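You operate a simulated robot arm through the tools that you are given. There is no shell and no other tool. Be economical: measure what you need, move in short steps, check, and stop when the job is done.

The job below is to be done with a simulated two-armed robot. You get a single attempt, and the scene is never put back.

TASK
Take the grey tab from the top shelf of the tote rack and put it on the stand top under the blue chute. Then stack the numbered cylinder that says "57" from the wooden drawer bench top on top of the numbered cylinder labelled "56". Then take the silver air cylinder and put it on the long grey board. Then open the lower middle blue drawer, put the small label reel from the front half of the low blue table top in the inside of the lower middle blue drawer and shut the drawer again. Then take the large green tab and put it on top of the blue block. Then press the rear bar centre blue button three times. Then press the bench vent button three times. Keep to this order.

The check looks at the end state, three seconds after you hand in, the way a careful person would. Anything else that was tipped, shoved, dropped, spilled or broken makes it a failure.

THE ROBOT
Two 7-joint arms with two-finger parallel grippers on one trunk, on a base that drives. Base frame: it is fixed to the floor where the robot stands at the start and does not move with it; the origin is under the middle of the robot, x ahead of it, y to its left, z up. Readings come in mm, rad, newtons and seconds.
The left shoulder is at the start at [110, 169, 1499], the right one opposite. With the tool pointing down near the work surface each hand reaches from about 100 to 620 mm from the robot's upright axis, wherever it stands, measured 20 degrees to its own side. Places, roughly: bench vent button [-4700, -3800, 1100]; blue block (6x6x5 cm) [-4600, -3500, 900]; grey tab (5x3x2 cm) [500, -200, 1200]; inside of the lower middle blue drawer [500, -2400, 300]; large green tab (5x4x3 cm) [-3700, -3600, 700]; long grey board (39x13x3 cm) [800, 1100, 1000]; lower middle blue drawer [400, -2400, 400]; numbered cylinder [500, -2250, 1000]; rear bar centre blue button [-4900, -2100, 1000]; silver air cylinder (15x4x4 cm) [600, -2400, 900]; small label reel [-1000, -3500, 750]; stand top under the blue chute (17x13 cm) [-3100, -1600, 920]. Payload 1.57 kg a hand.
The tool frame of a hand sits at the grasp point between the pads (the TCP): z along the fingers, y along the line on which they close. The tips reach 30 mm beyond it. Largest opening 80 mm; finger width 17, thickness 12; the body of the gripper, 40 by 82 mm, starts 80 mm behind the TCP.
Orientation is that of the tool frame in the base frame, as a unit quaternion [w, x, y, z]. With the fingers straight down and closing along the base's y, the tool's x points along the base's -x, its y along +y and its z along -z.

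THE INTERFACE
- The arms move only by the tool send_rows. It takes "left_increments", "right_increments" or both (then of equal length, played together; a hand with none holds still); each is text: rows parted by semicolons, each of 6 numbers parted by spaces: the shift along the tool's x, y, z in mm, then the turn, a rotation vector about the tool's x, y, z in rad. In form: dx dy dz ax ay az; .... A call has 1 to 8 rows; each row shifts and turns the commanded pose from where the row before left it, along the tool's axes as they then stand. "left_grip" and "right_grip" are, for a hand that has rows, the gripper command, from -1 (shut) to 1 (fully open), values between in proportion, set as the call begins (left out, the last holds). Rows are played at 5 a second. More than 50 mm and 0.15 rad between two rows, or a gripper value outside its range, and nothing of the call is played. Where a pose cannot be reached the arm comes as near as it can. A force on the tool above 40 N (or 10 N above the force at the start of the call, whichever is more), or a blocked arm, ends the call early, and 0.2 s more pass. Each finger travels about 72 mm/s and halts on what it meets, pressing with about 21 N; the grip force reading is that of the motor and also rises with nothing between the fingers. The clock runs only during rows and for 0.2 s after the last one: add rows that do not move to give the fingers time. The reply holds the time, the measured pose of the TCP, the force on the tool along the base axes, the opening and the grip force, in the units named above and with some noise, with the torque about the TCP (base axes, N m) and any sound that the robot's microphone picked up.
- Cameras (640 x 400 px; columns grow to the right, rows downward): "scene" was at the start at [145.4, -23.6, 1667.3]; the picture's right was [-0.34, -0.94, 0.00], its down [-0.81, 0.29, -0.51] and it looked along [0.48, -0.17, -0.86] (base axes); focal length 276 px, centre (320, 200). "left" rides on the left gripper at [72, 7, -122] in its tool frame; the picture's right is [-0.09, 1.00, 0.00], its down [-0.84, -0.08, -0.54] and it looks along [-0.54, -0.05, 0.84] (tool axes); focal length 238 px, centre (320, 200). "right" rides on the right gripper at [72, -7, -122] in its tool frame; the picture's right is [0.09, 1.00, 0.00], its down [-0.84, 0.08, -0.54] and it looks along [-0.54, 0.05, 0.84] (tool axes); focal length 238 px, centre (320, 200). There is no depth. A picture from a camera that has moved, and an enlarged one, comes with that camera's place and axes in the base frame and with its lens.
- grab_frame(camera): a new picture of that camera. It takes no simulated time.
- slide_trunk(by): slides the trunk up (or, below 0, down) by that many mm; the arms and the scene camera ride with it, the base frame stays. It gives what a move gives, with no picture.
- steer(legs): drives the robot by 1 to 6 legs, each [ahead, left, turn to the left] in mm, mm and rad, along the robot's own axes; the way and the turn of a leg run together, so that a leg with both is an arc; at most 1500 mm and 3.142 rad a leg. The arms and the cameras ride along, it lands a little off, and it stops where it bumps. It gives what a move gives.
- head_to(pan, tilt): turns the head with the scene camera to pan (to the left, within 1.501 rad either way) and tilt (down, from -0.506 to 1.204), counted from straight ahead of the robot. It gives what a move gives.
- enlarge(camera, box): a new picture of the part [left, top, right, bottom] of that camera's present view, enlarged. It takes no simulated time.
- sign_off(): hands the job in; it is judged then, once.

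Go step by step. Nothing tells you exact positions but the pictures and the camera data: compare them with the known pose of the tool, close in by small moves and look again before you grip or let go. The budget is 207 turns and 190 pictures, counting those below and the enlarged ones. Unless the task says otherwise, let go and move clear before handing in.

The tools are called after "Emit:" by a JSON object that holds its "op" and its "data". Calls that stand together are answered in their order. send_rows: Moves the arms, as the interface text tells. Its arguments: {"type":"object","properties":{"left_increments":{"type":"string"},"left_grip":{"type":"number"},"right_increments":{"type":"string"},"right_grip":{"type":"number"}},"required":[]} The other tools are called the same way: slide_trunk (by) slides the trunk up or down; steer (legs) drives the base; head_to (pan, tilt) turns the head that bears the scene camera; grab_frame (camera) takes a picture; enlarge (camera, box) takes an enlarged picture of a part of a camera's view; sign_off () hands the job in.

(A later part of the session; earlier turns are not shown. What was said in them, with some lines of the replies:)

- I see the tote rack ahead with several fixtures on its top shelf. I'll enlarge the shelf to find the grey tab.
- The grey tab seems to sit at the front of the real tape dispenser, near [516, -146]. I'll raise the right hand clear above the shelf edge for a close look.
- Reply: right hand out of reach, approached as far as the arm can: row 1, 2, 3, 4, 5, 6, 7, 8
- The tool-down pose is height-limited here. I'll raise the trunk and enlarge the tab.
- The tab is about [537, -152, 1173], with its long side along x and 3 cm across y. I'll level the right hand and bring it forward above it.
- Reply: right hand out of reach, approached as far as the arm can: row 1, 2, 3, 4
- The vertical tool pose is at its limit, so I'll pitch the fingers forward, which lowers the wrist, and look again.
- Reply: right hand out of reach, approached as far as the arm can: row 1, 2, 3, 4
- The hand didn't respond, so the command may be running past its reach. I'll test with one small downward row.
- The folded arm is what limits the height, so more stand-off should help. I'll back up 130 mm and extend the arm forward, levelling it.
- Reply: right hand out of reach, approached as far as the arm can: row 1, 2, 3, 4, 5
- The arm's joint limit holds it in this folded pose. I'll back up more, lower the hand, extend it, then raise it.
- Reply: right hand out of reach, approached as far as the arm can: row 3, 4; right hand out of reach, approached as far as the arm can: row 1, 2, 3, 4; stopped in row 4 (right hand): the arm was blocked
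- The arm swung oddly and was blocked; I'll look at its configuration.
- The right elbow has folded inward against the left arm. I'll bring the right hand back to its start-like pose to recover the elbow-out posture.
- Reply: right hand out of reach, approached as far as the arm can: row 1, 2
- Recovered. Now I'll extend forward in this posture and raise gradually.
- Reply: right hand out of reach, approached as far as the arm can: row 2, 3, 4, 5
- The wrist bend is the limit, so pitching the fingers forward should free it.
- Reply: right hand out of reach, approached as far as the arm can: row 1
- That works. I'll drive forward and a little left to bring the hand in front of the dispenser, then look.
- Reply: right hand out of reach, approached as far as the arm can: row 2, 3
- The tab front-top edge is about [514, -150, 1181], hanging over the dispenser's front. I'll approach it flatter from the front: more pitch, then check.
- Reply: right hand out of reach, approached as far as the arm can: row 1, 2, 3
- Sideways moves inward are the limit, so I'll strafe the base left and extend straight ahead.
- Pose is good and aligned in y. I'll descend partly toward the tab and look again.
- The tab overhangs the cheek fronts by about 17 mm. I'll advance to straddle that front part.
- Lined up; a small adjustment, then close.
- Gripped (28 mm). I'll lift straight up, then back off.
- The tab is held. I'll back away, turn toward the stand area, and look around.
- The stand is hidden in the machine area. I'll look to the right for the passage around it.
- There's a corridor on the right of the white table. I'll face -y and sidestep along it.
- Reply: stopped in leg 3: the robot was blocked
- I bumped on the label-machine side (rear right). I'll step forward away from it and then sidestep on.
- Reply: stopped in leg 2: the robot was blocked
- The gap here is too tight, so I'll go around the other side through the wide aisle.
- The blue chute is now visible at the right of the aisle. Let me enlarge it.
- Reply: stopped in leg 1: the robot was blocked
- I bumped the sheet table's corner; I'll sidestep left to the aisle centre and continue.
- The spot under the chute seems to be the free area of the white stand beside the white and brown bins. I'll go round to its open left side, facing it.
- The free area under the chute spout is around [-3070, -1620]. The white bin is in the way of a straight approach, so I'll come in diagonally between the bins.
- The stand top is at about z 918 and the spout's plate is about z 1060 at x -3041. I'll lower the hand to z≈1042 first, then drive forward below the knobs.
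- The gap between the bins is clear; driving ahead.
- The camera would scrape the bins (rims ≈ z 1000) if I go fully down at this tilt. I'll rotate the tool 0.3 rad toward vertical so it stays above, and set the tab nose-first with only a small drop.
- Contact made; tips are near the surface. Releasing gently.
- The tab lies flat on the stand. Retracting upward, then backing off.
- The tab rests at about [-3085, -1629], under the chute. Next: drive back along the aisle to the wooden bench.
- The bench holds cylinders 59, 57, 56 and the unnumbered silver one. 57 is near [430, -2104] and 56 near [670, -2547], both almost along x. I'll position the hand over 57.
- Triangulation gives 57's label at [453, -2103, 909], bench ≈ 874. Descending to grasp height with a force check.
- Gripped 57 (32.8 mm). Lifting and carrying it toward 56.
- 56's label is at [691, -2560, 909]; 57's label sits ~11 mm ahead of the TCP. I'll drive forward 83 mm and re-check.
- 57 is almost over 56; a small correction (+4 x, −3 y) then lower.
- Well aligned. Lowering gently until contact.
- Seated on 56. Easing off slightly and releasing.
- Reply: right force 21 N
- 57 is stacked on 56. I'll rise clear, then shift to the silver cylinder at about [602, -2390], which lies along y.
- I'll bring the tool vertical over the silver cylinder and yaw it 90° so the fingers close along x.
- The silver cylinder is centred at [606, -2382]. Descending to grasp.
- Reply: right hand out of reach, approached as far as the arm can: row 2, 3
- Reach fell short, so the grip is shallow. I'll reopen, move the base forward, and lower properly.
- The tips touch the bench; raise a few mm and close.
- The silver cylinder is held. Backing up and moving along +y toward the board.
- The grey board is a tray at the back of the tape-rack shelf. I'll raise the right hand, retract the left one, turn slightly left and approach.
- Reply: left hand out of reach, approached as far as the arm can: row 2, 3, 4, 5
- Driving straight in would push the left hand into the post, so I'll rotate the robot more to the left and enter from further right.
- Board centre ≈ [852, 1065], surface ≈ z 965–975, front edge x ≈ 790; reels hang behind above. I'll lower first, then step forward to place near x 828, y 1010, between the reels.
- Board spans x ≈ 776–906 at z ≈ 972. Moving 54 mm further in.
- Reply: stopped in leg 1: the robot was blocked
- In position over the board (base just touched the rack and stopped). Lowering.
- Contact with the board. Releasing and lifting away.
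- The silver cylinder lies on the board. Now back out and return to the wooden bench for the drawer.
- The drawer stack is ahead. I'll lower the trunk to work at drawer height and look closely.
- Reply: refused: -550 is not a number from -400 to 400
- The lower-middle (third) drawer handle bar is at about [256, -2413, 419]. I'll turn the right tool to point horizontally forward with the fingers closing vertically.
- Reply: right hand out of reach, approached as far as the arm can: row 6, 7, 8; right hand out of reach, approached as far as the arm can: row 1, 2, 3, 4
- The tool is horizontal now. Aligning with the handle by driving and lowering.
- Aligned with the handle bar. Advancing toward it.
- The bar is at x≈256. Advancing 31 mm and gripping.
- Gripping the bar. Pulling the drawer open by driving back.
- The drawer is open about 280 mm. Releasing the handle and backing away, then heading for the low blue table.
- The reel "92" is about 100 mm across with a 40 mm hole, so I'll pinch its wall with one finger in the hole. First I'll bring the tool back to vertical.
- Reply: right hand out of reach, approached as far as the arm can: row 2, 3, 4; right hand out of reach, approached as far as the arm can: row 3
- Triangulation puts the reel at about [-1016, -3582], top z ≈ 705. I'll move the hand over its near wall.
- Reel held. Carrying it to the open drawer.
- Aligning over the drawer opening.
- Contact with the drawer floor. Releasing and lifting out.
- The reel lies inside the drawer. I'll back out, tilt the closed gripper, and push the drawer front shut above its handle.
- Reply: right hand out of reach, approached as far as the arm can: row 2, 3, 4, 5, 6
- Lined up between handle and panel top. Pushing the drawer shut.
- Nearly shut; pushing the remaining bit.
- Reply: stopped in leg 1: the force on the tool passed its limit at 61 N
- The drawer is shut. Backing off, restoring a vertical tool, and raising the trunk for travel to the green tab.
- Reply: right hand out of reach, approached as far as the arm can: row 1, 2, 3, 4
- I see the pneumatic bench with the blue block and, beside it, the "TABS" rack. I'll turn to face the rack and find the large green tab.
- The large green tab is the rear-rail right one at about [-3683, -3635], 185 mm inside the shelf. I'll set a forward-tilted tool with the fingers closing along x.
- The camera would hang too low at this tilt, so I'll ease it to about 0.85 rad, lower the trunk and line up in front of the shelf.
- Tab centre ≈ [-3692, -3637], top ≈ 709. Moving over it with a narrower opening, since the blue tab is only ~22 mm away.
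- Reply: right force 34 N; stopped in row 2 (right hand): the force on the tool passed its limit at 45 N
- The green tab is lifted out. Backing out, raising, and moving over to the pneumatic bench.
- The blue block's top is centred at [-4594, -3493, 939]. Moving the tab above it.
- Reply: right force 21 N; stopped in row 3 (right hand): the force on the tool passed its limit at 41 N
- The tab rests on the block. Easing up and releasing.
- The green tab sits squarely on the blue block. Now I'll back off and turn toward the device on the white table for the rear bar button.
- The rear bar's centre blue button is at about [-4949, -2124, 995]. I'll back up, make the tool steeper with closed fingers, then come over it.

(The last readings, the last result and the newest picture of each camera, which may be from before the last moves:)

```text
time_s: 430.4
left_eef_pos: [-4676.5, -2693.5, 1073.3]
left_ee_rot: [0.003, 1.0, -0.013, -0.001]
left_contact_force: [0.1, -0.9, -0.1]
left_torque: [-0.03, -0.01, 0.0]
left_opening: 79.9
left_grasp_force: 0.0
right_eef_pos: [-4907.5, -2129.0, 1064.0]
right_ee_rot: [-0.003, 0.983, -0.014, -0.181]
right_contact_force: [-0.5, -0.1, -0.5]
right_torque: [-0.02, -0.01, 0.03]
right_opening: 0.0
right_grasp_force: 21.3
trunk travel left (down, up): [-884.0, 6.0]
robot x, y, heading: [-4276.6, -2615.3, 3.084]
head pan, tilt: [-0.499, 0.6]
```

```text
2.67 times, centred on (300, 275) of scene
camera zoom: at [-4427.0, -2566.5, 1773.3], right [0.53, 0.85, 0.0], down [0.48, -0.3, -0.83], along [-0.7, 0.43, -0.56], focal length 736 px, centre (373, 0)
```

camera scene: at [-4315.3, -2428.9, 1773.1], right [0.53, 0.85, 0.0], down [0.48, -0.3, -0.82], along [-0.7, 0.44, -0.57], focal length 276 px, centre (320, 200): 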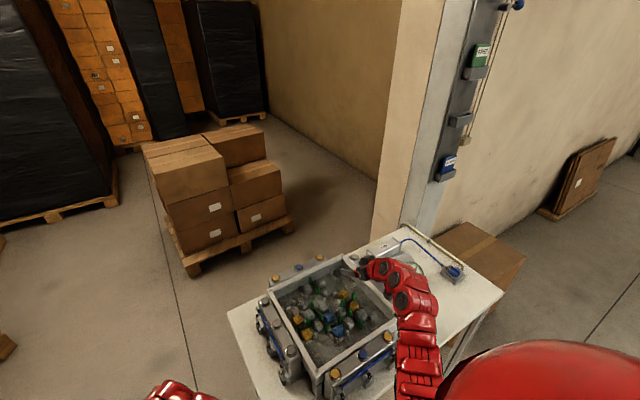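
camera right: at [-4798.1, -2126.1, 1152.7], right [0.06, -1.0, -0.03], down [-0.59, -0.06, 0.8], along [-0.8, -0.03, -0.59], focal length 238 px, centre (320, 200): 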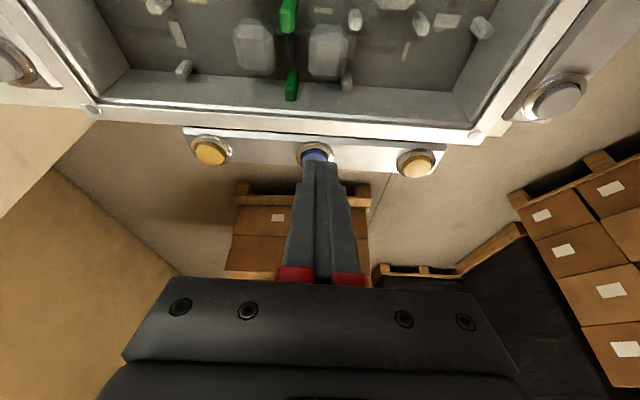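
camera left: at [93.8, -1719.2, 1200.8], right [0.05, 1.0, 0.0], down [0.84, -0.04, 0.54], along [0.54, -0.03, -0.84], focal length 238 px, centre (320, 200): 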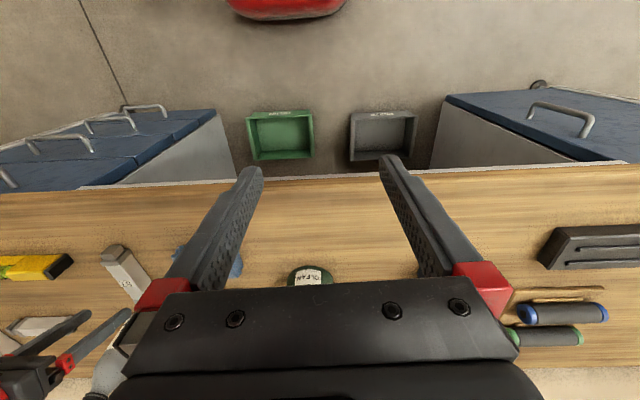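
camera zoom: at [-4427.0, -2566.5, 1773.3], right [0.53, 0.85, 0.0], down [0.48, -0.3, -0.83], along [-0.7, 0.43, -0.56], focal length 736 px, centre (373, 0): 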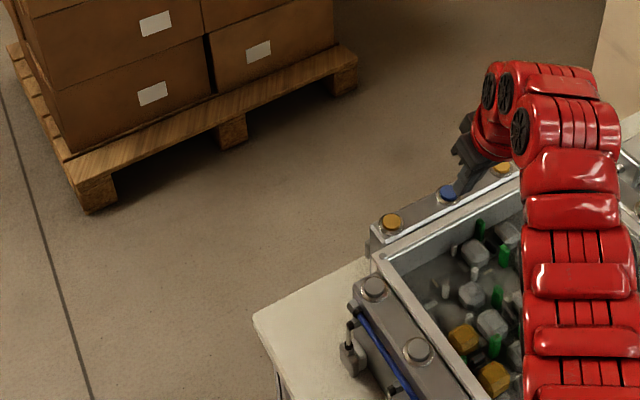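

The button is right ahead of the fingertips. Moving over it and down to just above.

Emit:
{"op": "send_rows", "data": {"right_increments": "-16 -3.5 6 0 0 0;-16.5 0 6.5 0 0 0;4 0 11 0 0 0;4 0 11 0 0 0;0 0 0 0 0 0"}}

Emit:
{"op": "grab_frame", "data": {"camera": "right"}}

Emit:
{"op": "enlarge", "data": {"camera": "scene", "box": [300, 220, 420, 310]}}

```text
time_s: 431.6
left_eef_pos: [-4678.9, -2693.5, 1072.3]
left_ee_rot: [0.003, 1.0, -0.014, 0.0]
left_contact_force: [-0.3, 0.0, -0.1]
left_torque: [-0.01, 0.04, 0.02]
left_opening: 79.9
left_grasp_force: 0.0
right_eef_pos: [-4943.9, -2124.8, 1039.0]
right_ee_rot: [-0.002, 0.984, -0.014, -0.178]
right_contact_force: [-0.3, 0.3, 0.0]
right_torque: [-0.04, -0.02, -0.02]
right_opening: 0.0
right_grasp_force: 21.0
trunk travel left (down, up): [-884.0, 6.0]
robot x, y, heading: [-4277.1, -2617.3, 3.082]
head pan, tilt: [-0.499, 0.6]
```

```text
22 pictures are left
camera right: at [-4833.5, -2122.2, 1127.0], right [0.06, -1.0, -0.03], down [-0.59, -0.06, 0.8], along [-0.8, -0.03, -0.6], focal length 238 px, centre (320, 200)
```

right: 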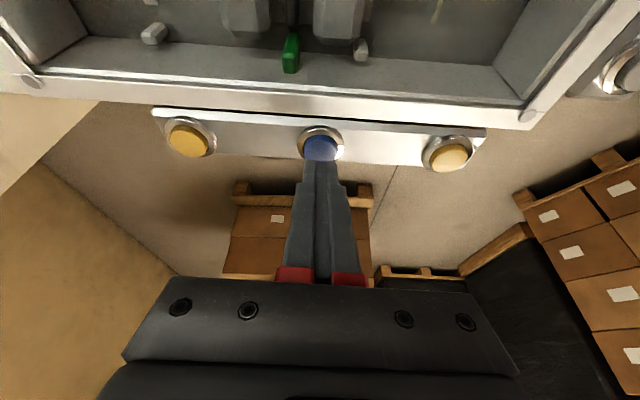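

```text
4.44 times, centred on (360, 265) of scene
camera zoom: at [-4428.8, -2566.4, 1773.1], right [0.53, 0.85, 0.0], down [0.48, -0.3, -0.82], along [-0.7, 0.43, -0.57], focal length 1227 px, centre (142, -89)
```

zoom: 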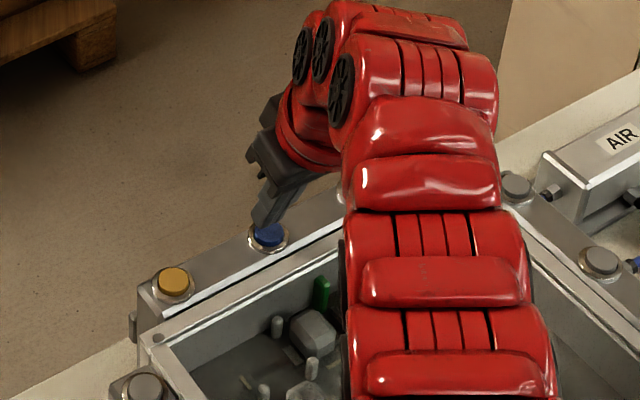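

Emit:
{"op": "send_rows", "data": {"right_increments": "3.5 0 9.4 0 0 0;0.7 0 1.9 0 0 0;0 0 0 0 0 0"}}

Emit:
{"op": "send_rows", "data": {"right_increments": "0.7 0 1.9 0 0 0;0.7 0 1.9 0 0 0;0 0 0 0 0 0"}}

```text
time_s: 432.4
left_eef_pos: [-4676.2, -2693.9, 1073.4]
left_ee_rot: [0.003, 1.0, -0.014, -0.001]
left_contact_force: [0.6, -0.3, 0.1]
left_torque: [0.01, 0.0, -0.01]
left_opening: 80.1
left_grasp_force: 0.1
right_eef_pos: [-4943.4, -2125.7, 1029.4]
right_ee_rot: [-0.004, 0.984, -0.015, -0.18]
right_contact_force: [-1.9, 3.1, 7.0]
right_torque: [0.04, 0.09, 0.0]
right_opening: 0.3
right_grasp_force: 20.7
trunk travel left (down, up): [-884.0, 6.0]
robot x, y, heading: [-4276.5, -2617.9, 3.08]
head pan, tilt: [-0.499, 0.6]
heard: click
```

```text
time_s: 433.2
left_eef_pos: [-4677.4, -2693.5, 1073.1]
left_ee_rot: [0.002, 1.0, -0.013, -0.002]
left_contact_force: [0.2, 0.0, -0.3]
left_torque: [-0.01, 0.01, -0.02]
left_opening: 80.1
left_grasp_force: 0.1
right_eef_pos: [-4944.9, -2125.2, 1026.2]
right_ee_rot: [-0.003, 0.983, -0.014, -0.182]
right_contact_force: [-6.1, 4.8, 17.8]
right_torque: [0.14, 0.2, 0.0]
right_opening: 0.0
right_grasp_force: 21.4
trunk travel left (down, up): [-884.0, 6.0]
robot x, y, heading: [-4274.8, -2616.2, 3.09]
head pan, tilt: [-0.499, 0.6]
```

One click heard. Lifting, then pressing again.

Emit:
{"op": "send_rows", "data": {"right_increments": "-2.8 0 -7.5 0 0 0;-2.8 0 -7.5 0 0 0;0 0 0 0 0 0"}}

Emit:
{"op": "send_rows", "data": {"right_increments": "2.5 0 6.5 0 0 0;2.4 0 6.3 0 0 0;0 0 0 0 0 0"}}

Emit:
{"op": "send_rows", "data": {"right_increments": "-2.5 0 -6.5 0 0 0;-2.4 0 -6.3 0 0 0;0 0 0 0 0 0"}}

```text
time_s: 434.0
left_eef_pos: [-4678.2, -2693.1, 1073.1]
left_ee_rot: [0.003, 1.0, -0.013, 0.0]
left_contact_force: [-0.3, -0.2, -0.3]
left_torque: [-0.02, -0.02, -0.01]
left_opening: 80.2
left_grasp_force: 0.0
right_eef_pos: [-4943.7, -2126.1, 1038.9]
right_ee_rot: [-0.002, 0.984, -0.015, -0.179]
right_contact_force: [-0.3, 0.2, 0.1]
right_torque: [0.0, 0.01, 0.03]
right_opening: 0.1
right_grasp_force: 20.9
trunk travel left (down, up): [-884.0, 6.0]
robot x, y, heading: [-4270.8, -2616.3, 3.083]
head pan, tilt: [-0.499, 0.6]
```

```text
time_s: 434.8
left_eef_pos: [-4677.7, -2693.5, 1072.7]
left_ee_rot: [0.003, 1.0, -0.013, -0.001]
left_contact_force: [0.0, 0.3, 0.2]
left_torque: [0.02, 0.04, -0.01]
left_opening: 79.9
left_grasp_force: 0.0
right_eef_pos: [-4944.6, -2125.1, 1028.9]
right_ee_rot: [-0.003, 0.983, -0.015, -0.181]
right_contact_force: [-1.7, 2.2, 7.3]
right_torque: [0.07, 0.09, 0.0]
right_opening: 0.0
right_grasp_force: 21.2
trunk travel left (down, up): [-884.0, 6.0]
robot x, y, heading: [-4277.0, -2615.8, 3.084]
head pan, tilt: [-0.499, 0.6]
heard: click
```

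```text
time_s: 435.6
left_eef_pos: [-4678.4, -2693.1, 1072.8]
left_ee_rot: [0.003, 1.0, -0.013, 0.0]
left_contact_force: [-0.3, 0.6, 0.4]
left_torque: [0.0, -0.03, -0.02]
left_opening: 79.8
left_grasp_force: 0.1
right_eef_pos: [-4942.2, -2125.1, 1038.9]
right_ee_rot: [-0.002, 0.984, -0.015, -0.179]
right_contact_force: [0.1, -0.4, 0.2]
right_torque: [-0.03, -0.03, -0.02]
right_opening: 0.0
right_grasp_force: 21.1
trunk travel left (down, up): [-884.0, 6.0]
robot x, y, heading: [-4277.5, -2615.9, 3.088]
head pan, tilt: [-0.499, 0.6]
```

Second click. Third press, then lift well clear.

Emit:
{"op": "send_rows", "data": {"right_increments": "2.5 0 6.5 0 0 0;2.4 0 6.3 0 0 0;0 0 0 0 0 0"}}

Emit:
{"op": "send_rows", "data": {"right_increments": "-5 0 -13 0 0 0;-5 0 -13 0 0 0;-4 0 -10 0 0 0;0 0 0 0 0 0"}}

```text
time_s: 436.4
left_eef_pos: [-4678.7, -2693.1, 1073.2]
left_ee_rot: [0.003, 1.0, -0.014, -0.001]
left_contact_force: [-0.2, 0.1, 0.3]
left_torque: [-0.02, -0.02, -0.03]
left_opening: 80.1
left_grasp_force: 0.0
right_eef_pos: [-4943.5, -2125.5, 1028.3]
right_ee_rot: [-0.004, 0.983, -0.015, -0.182]
right_contact_force: [-2.4, 1.0, 7.7]
right_torque: [0.04, 0.07, 0.0]
right_opening: 0.1
right_grasp_force: 21.5
trunk travel left (down, up): [-884.0, 6.0]
robot x, y, heading: [-4278.9, -2617.8, 3.088]
head pan, tilt: [-0.499, 0.6]
heard: click
```

```text
time_s: 437.4
left_eef_pos: [-4678.1, -2693.4, 1072.0]
left_ee_rot: [0.003, 1.0, -0.013, -0.001]
left_contact_force: [0.6, 0.2, 0.5]
left_torque: [-0.02, -0.02, 0.02]
left_opening: 80.0
left_grasp_force: 0.0
right_eef_pos: [-4943.4, -2122.6, 1064.9]
right_ee_rot: [-0.003, 0.984, -0.014, -0.179]
right_contact_force: [-0.2, -0.3, 0.3]
right_torque: [-0.01, -0.05, 0.04]
right_opening: 0.1
right_grasp_force: 21.2
trunk travel left (down, up): [-884.0, 6.0]
robot x, y, heading: [-4277.3, -2619.5, 3.083]
head pan, tilt: [-0.499, 0.6]
```

Three clicks done. Now I'll back away, turn to the pneumatic bench and set the tilt for the VENT button at about [-4650, -3777, 1093].

Emit:
{"op": "steer", "data": {"legs": [[-330, 0, 0], [0, 0, 1.63]]}}

Emit:
{"op": "send_rows", "data": {"right_increments": "0 0 0 0 -0.135 0;0 0 0 0 -0.135 0;0 0 0 0 -0.135 0;0 0 0 0 -0.135 0;-15 0 -13 0 0 0;-15 0 -13 0 0 0;0 0 0 0 0 0"}}

Emit:
{"op": "steer", "data": {"legs": [[0, -245, 0], [230, 0, 0]]}}

Emit:
{"op": "grab_frame", "data": {"camera": "right"}}

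Emit:
{"op": "grab_frame", "data": {"camera": "scene"}}

```text
time_s: 443.6
left_eef_pos: [-3821.8, -3024.7, 1072.6]
left_ee_rot: [0.002, 0.671, 0.741, 0.001]
left_contact_force: [-0.4, 0.1, -0.1]
left_torque: [0.0, -0.03, 0.04]
left_opening: 79.7
left_grasp_force: 0.0
right_eef_pos: [-4355.8, -3357.9, 1064.2]
right_ee_rot: [0.132, 0.662, 0.728, -0.121]
right_contact_force: [-0.1, 0.6, 0.5]
right_torque: [-0.01, -0.03, 0.02]
right_opening: 0.0
right_grasp_force: 20.7
trunk travel left (down, up): [-884.0, 6.0]
robot x, y, heading: [-3947.1, -2635.0, -1.503]
head pan, tilt: [-0.499, 0.6]
```

```text
time_s: 445.2
left_eef_pos: [-3823.4, -3024.1, 1072.1]
left_ee_rot: [0.002, 0.673, 0.74, 0.002]
left_contact_force: [-1.2, -0.5, 0.2]
left_torque: [0.02, -0.02, 0.02]
left_opening: 80.0
left_grasp_force: 0.2
right_eef_pos: [-4356.7, -3355.4, 1105.1]
right_ee_rot: [0.322, 0.607, 0.665, -0.294]
right_contact_force: [-0.9, 0.2, 0.3]
right_torque: [-0.01, 0.02, -0.02]
right_opening: 0.0
right_grasp_force: 21.4
trunk travel left (down, up): [-884.0, 6.0]
robot x, y, heading: [-3948.3, -2630.3, -1.504]
head pan, tilt: [-0.499, 0.6]
```

```text
time_s: 448.3
left_eef_pos: [-4040.3, -3267.4, 1073.3]
left_ee_rot: [0.002, 0.671, 0.742, 0.001]
left_contact_force: [0.4, 0.2, 0.2]
left_torque: [-0.02, 0.0, -0.01]
left_opening: 80.0
left_grasp_force: 0.1
right_eef_pos: [-4573.4, -3599.9, 1105.0]
right_ee_rot: [0.322, 0.605, 0.667, -0.292]
right_contact_force: [0.0, 0.7, -0.3]
right_torque: [0.02, 0.01, -0.04]
right_opening: 0.1
right_grasp_force: 21.5
trunk travel left (down, up): [-884.0, 6.0]
robot x, y, heading: [-4169.0, -2878.4, -1.5]
head pan, tilt: [-0.499, 0.6]
```

```text
20 pictures are left
camera right: at [-4594.9, -3462.4, 1124.2], right [0.99, 0.15, -0.07], down [0.09, -0.09, 0.99], along [0.15, -0.98, -0.1], focal length 238 px, centre (320, 200)
```

right: 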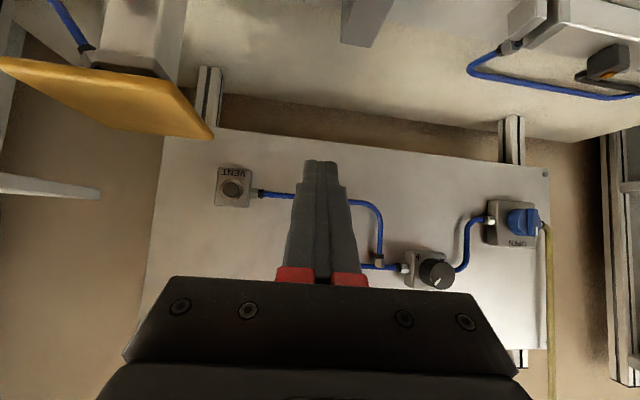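

```text
19 pictures are left
camera scene: at [-4197.4, -3038.1, 1773.3], right [-0.91, 0.41, 0.0], down [0.23, 0.51, -0.83], along [-0.34, -0.75, -0.56], focal length 276 px, centre (320, 200)
```

scene: 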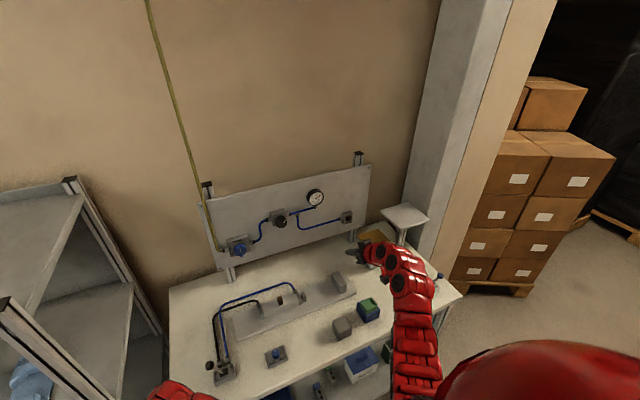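

Emit:
{"op": "send_rows", "data": {"right_increments": "6.2 0 5 0 0 0;0 0 0 0 0 0"}}

Emit:
{"op": "steer", "data": {"legs": [[0, -103, 0], [118, 0, 0]]}}

Emit:
{"op": "grab_frame", "data": {"camera": "right"}}

Emit:
{"op": "enlarge", "data": {"camera": "scene", "box": [300, 180, 428, 260]}}

```text
time_s: 448.9
left_eef_pos: [-4040.8, -3269.3, 1073.3]
left_ee_rot: [0.002, 0.67, 0.742, 0.002]
left_contact_force: [0.2, 0.3, -0.7]
left_torque: [0.02, -0.04, -0.01]
left_opening: 80.1
left_grasp_force: 0.0
right_eef_pos: [-4572.5, -3604.3, 1096.7]
right_ee_rot: [0.323, 0.604, 0.667, -0.293]
right_contact_force: [0.3, -0.1, 0.2]
right_torque: [-0.02, -0.02, 0.01]
right_opening: 0.0
right_grasp_force: 20.7
trunk travel left (down, up): [-884.0, 6.0]
robot x, y, heading: [-4166.2, -2878.7, -1.499]
head pan, tilt: [-0.499, 0.6]
```

```text
time_s: 450.9
left_eef_pos: [-4134.9, -3393.1, 1073.8]
left_ee_rot: [0.002, 0.67, 0.742, 0.001]
left_contact_force: [0.2, 0.8, -0.3]
left_torque: [0.01, 0.01, 0.01]
left_opening: 80.2
left_grasp_force: 0.0
right_eef_pos: [-4667.1, -3726.9, 1097.1]
right_ee_rot: [0.322, 0.605, 0.667, -0.292]
right_contact_force: [0.8, 0.8, -0.5]
right_torque: [0.03, -0.02, 0.0]
right_opening: 0.0
right_grasp_force: 21.0
trunk travel left (down, up): [-884.0, 6.0]
robot x, y, heading: [-4264.9, -3000.9, -1.494]
head pan, tilt: [-0.499, 0.6]
```

```text
18 pictures are left
camera right: at [-4688.5, -3588.2, 1116.3], right [0.99, 0.15, -0.07], down [0.09, -0.09, 0.99], along [0.15, -0.98, -0.1], focal length 238 px, centre (320, 200)
```

right: 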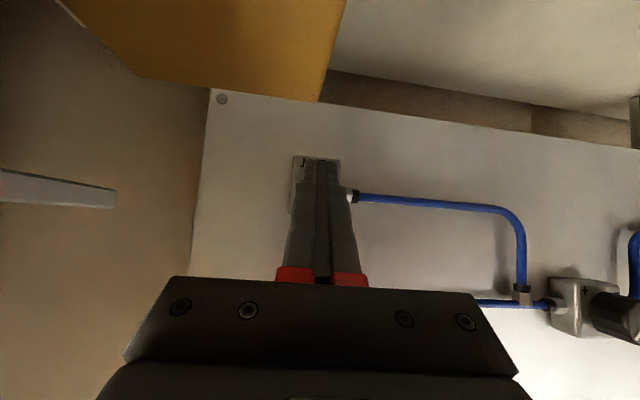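

```text
5.00 times, centred on (364, 220) of scene
camera zoom: at [-4291.9, -3162.3, 1773.3], right [-0.91, 0.41, 0.0], down [0.23, 0.51, -0.83], along [-0.34, -0.75, -0.56], focal length 1380 px, centre (100, 100)
```

zoom: 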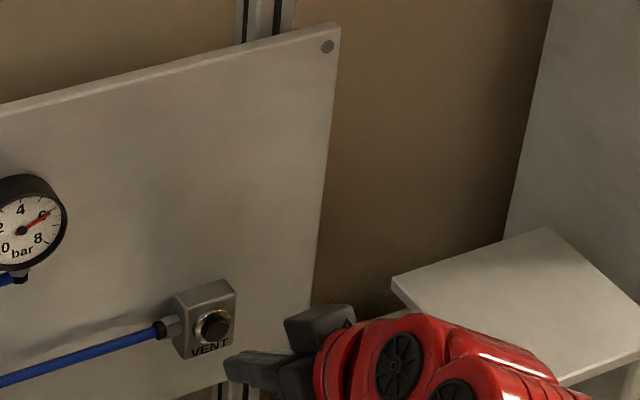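

Aligned with the VENT button (≈[-4663, -3789, 1083]). Advancing toward it in small steps.

Emit:
{"op": "send_rows", "data": {"right_increments": "-7.4 0 9.4 0 0 0;-6.2 0 7.8 0 0 0;0 0 0 0 0 0"}}

Emit:
{"op": "enlarge", "data": {"camera": "scene", "box": [316, 200, 396, 260]}}

```text
time_s: 451.7
left_eef_pos: [-4135.8, -3392.1, 1073.3]
left_ee_rot: [0.003, 0.67, 0.742, 0.002]
left_contact_force: [-0.2, -0.3, 0.3]
left_torque: [0.0, 0.02, 0.0]
left_opening: 80.0
left_grasp_force: 0.0
right_eef_pos: [-4666.0, -3749.1, 1098.1]
right_ee_rot: [0.322, 0.605, 0.667, -0.293]
right_contact_force: [0.1, 2.1, -0.6]
right_torque: [0.01, 0.02, -0.01]
right_opening: 0.0
right_grasp_force: 20.9
trunk travel left (down, up): [-884.0, 6.0]
robot x, y, heading: [-4257.9, -3005.4, -1.5]
head pan, tilt: [-0.499, 0.6]
heard: click
```

```text
6.67 times, centred on (356, 230) of scene
camera zoom: at [-4291.4, -3162.9, 1773.2], right [-0.91, 0.41, 0.0], down [0.23, 0.51, -0.83], along [-0.34, -0.75, -0.56], focal length 1840 px, centre (80, 0)
```

zoom: 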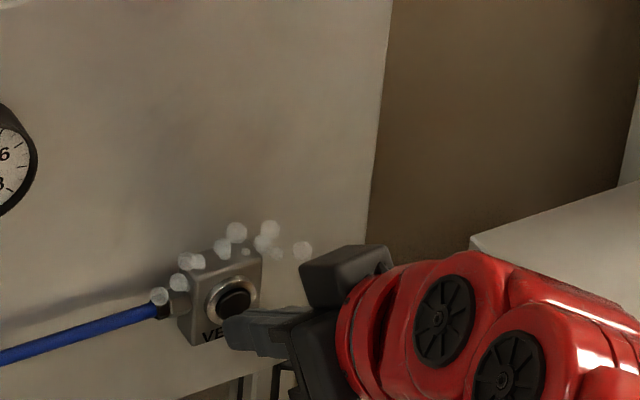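

First VENT click (puff visible). Retreat and press again.

Emit:
{"op": "send_rows", "data": {"right_increments": "4.4 0 -5.5 0 0 0;4.4 0 -5.5 0 0 0;0 0 0 0 0 0"}}

Emit:
{"op": "send_rows", "data": {"right_increments": "-4.4 0 5.5 0 0 0;-4.6 0 5.8 0 0 0;0 0 0 0 0 0"}}

Emit:
{"op": "send_rows", "data": {"right_increments": "4.4 0 -5.5 0 0 0;4.6 0 -5.8 0 0 0;0 0 0 0 0 0"}}

```text
time_s: 452.5
left_eef_pos: [-4134.5, -3392.9, 1073.4]
left_ee_rot: [0.002, 0.671, 0.742, 0.002]
left_contact_force: [-0.6, -0.1, -0.2]
left_torque: [-0.04, -0.02, 0.01]
left_opening: 80.0
left_grasp_force: 0.1
right_eef_pos: [-4666.5, -3735.7, 1097.5]
right_ee_rot: [0.322, 0.605, 0.667, -0.292]
right_contact_force: [1.2, -0.7, 0.7]
right_torque: [0.02, 0.0, 0.02]
right_opening: 0.0
right_grasp_force: 21.0
trunk travel left (down, up): [-884.0, 6.0]
robot x, y, heading: [-4262.9, -3001.5, -1.5]
head pan, tilt: [-0.499, 0.6]
```

```text
time_s: 453.3
left_eef_pos: [-4134.8, -3392.9, 1072.6]
left_ee_rot: [0.002, 0.671, 0.741, 0.002]
left_contact_force: [-0.1, 0.2, -0.2]
left_torque: [-0.03, 0.0, -0.06]
left_opening: 79.9
left_grasp_force: 0.0
right_eef_pos: [-4666.1, -3747.0, 1096.7]
right_ee_rot: [0.322, 0.605, 0.667, -0.293]
right_contact_force: [0.1, 3.0, -1.8]
right_torque: [0.04, 0.01, 0.02]
right_opening: 0.0
right_grasp_force: 20.7
trunk travel left (down, up): [-884.0, 6.0]
robot x, y, heading: [-4261.7, -2998.9, -1.499]
head pan, tilt: [-0.499, 0.6]
heard: click
```

```text
time_s: 454.1
left_eef_pos: [-4135.4, -3393.7, 1073.0]
left_ee_rot: [0.002, 0.67, 0.742, 0.001]
left_contact_force: [-0.1, -0.7, 0.0]
left_torque: [-0.02, 0.02, -0.04]
left_opening: 80.0
left_grasp_force: 0.0
right_eef_pos: [-4666.5, -3735.8, 1097.3]
right_ee_rot: [0.322, 0.604, 0.668, -0.292]
right_contact_force: [0.1, 0.1, 0.1]
right_torque: [-0.04, -0.01, -0.03]
right_opening: 0.1
right_grasp_force: 20.8
trunk travel left (down, up): [-884.0, 6.0]
robot x, y, heading: [-4260.4, -3003.7, -1.497]
head pan, tilt: [-0.499, 0.6]
```

Second click. Third press, then retreat clear.

Emit:
{"op": "send_rows", "data": {"right_increments": "-4.4 0 5.5 0 0 0;-4.6 0 5.8 0 0 0;0 0 0 0 0 0"}}

Emit:
{"op": "send_rows", "data": {"right_increments": "8 0 -10 0 0 0;8 0 -10 0 0 0;-10 0 -8 0 0 0;0 0 0 0 0 0"}}

Emit:
{"op": "steer", "data": {"legs": [[-400, 0, 0]]}}

Emit:
{"op": "grab_frame", "data": {"camera": "scene"}}

```text
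time_s: 454.9
left_eef_pos: [-4134.7, -3393.1, 1074.1]
left_ee_rot: [0.003, 0.67, 0.742, 0.001]
left_contact_force: [0.3, 0.7, 0.3]
left_torque: [-0.02, -0.01, 0.0]
left_opening: 80.1
left_grasp_force: 0.0
right_eef_pos: [-4664.2, -3749.2, 1095.9]
right_ee_rot: [0.321, 0.605, 0.667, -0.293]
right_contact_force: [1.2, 4.1, -2.1]
right_torque: [0.08, 0.02, -0.01]
right_opening: 0.0
right_grasp_force: 21.2
trunk travel left (down, up): [-884.0, 6.0]
robot x, y, heading: [-4261.0, -3002.2, -1.5]
head pan, tilt: [-0.499, 0.6]
heard: click
```

```text
time_s: 455.9
left_eef_pos: [-4134.9, -3392.4, 1071.9]
left_ee_rot: [0.002, 0.67, 0.742, 0.002]
left_contact_force: [0.2, -0.2, 0.5]
left_torque: [-0.01, 0.0, -0.02]
left_opening: 80.1
left_grasp_force: 0.1
right_eef_pos: [-4667.2, -3724.3, 1109.3]
right_ee_rot: [0.322, 0.605, 0.667, -0.293]
right_contact_force: [-0.5, 0.3, -0.3]
right_torque: [0.0, -0.03, 0.01]
right_opening: 0.0
right_grasp_force: 21.0
trunk travel left (down, up): [-884.0, 6.0]
robot x, y, heading: [-4258.3, -3003.2, -1.499]
head pan, tilt: [-0.499, 0.6]
```

```text
time_s: 458.4
left_eef_pos: [-4160.5, -3013.3, 1073.4]
left_ee_rot: [0.003, 0.667, 0.745, 0.002]
left_contact_force: [-0.3, -0.2, 0.3]
left_torque: [0.0, 0.01, 0.01]
left_opening: 79.9
left_grasp_force: 0.0
right_eef_pos: [-4689.0, -3351.0, 1109.6]
right_ee_rot: [0.324, 0.602, 0.67, -0.291]
right_contact_force: [-0.3, 0.1, 1.1]
right_torque: [-0.02, -0.03, 0.02]
right_opening: 0.0
right_grasp_force: 20.6
trunk travel left (down, up): [-884.0, 6.0]
robot x, y, heading: [-4293.6, -2626.0, -1.489]
head pan, tilt: [-0.499, 0.6]
```

```text
15 pictures are left
camera scene: at [-4319.0, -2784.3, 1773.4], right [-0.91, 0.41, 0.0], down [0.23, 0.52, -0.83], along [-0.33, -0.76, -0.56], focal length 276 px, centre (320, 200)
```

scene: 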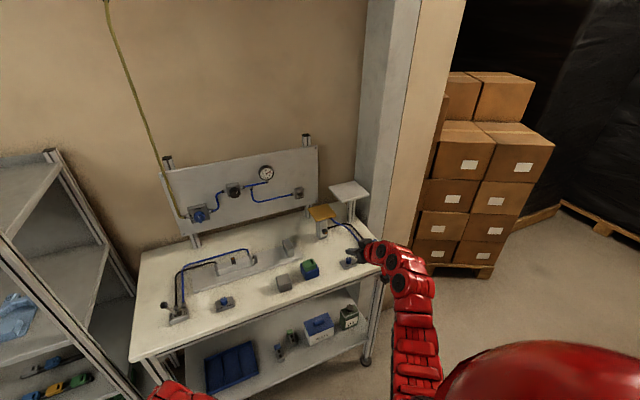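

All seven steps are finished: both buttons clicked three times, the green tab is still on the blue block, and the hands are clear. Handing in.

Emit:
{"op": "sign_off", "data": {}}

```text
The job is handed in.
```

I did all seven steps in order and handed the job in; the result of the check hasn't come back.

- **Grey tab:** it lies flat on the stand top in front of the blue chute's spout, between the two bins.
- **Cylinder 57:** it sits stacked on cylinder 56 on the wooden bench.
- **Silver air cylinder:** it lies on the long grey board, towards one end.
- **Label reel:** it is in the lower middle blue drawer, which I pushed shut until it hit its stop.
- **Large green tab:** it is on top of the blue block.
- **Buttons:** I pressed the rear bar centre blue button and the bench vent button three times each and heard a click every time.

While driving, the robot was blocked against the label machine side, the sheet-metal table and the tape rack. Taking the green tab, a finger also pressed on something, probably its rail. In later pictures the rail looked in place and I saw nothing displaced. I did not check the label machine or the sheet-metal table up close.
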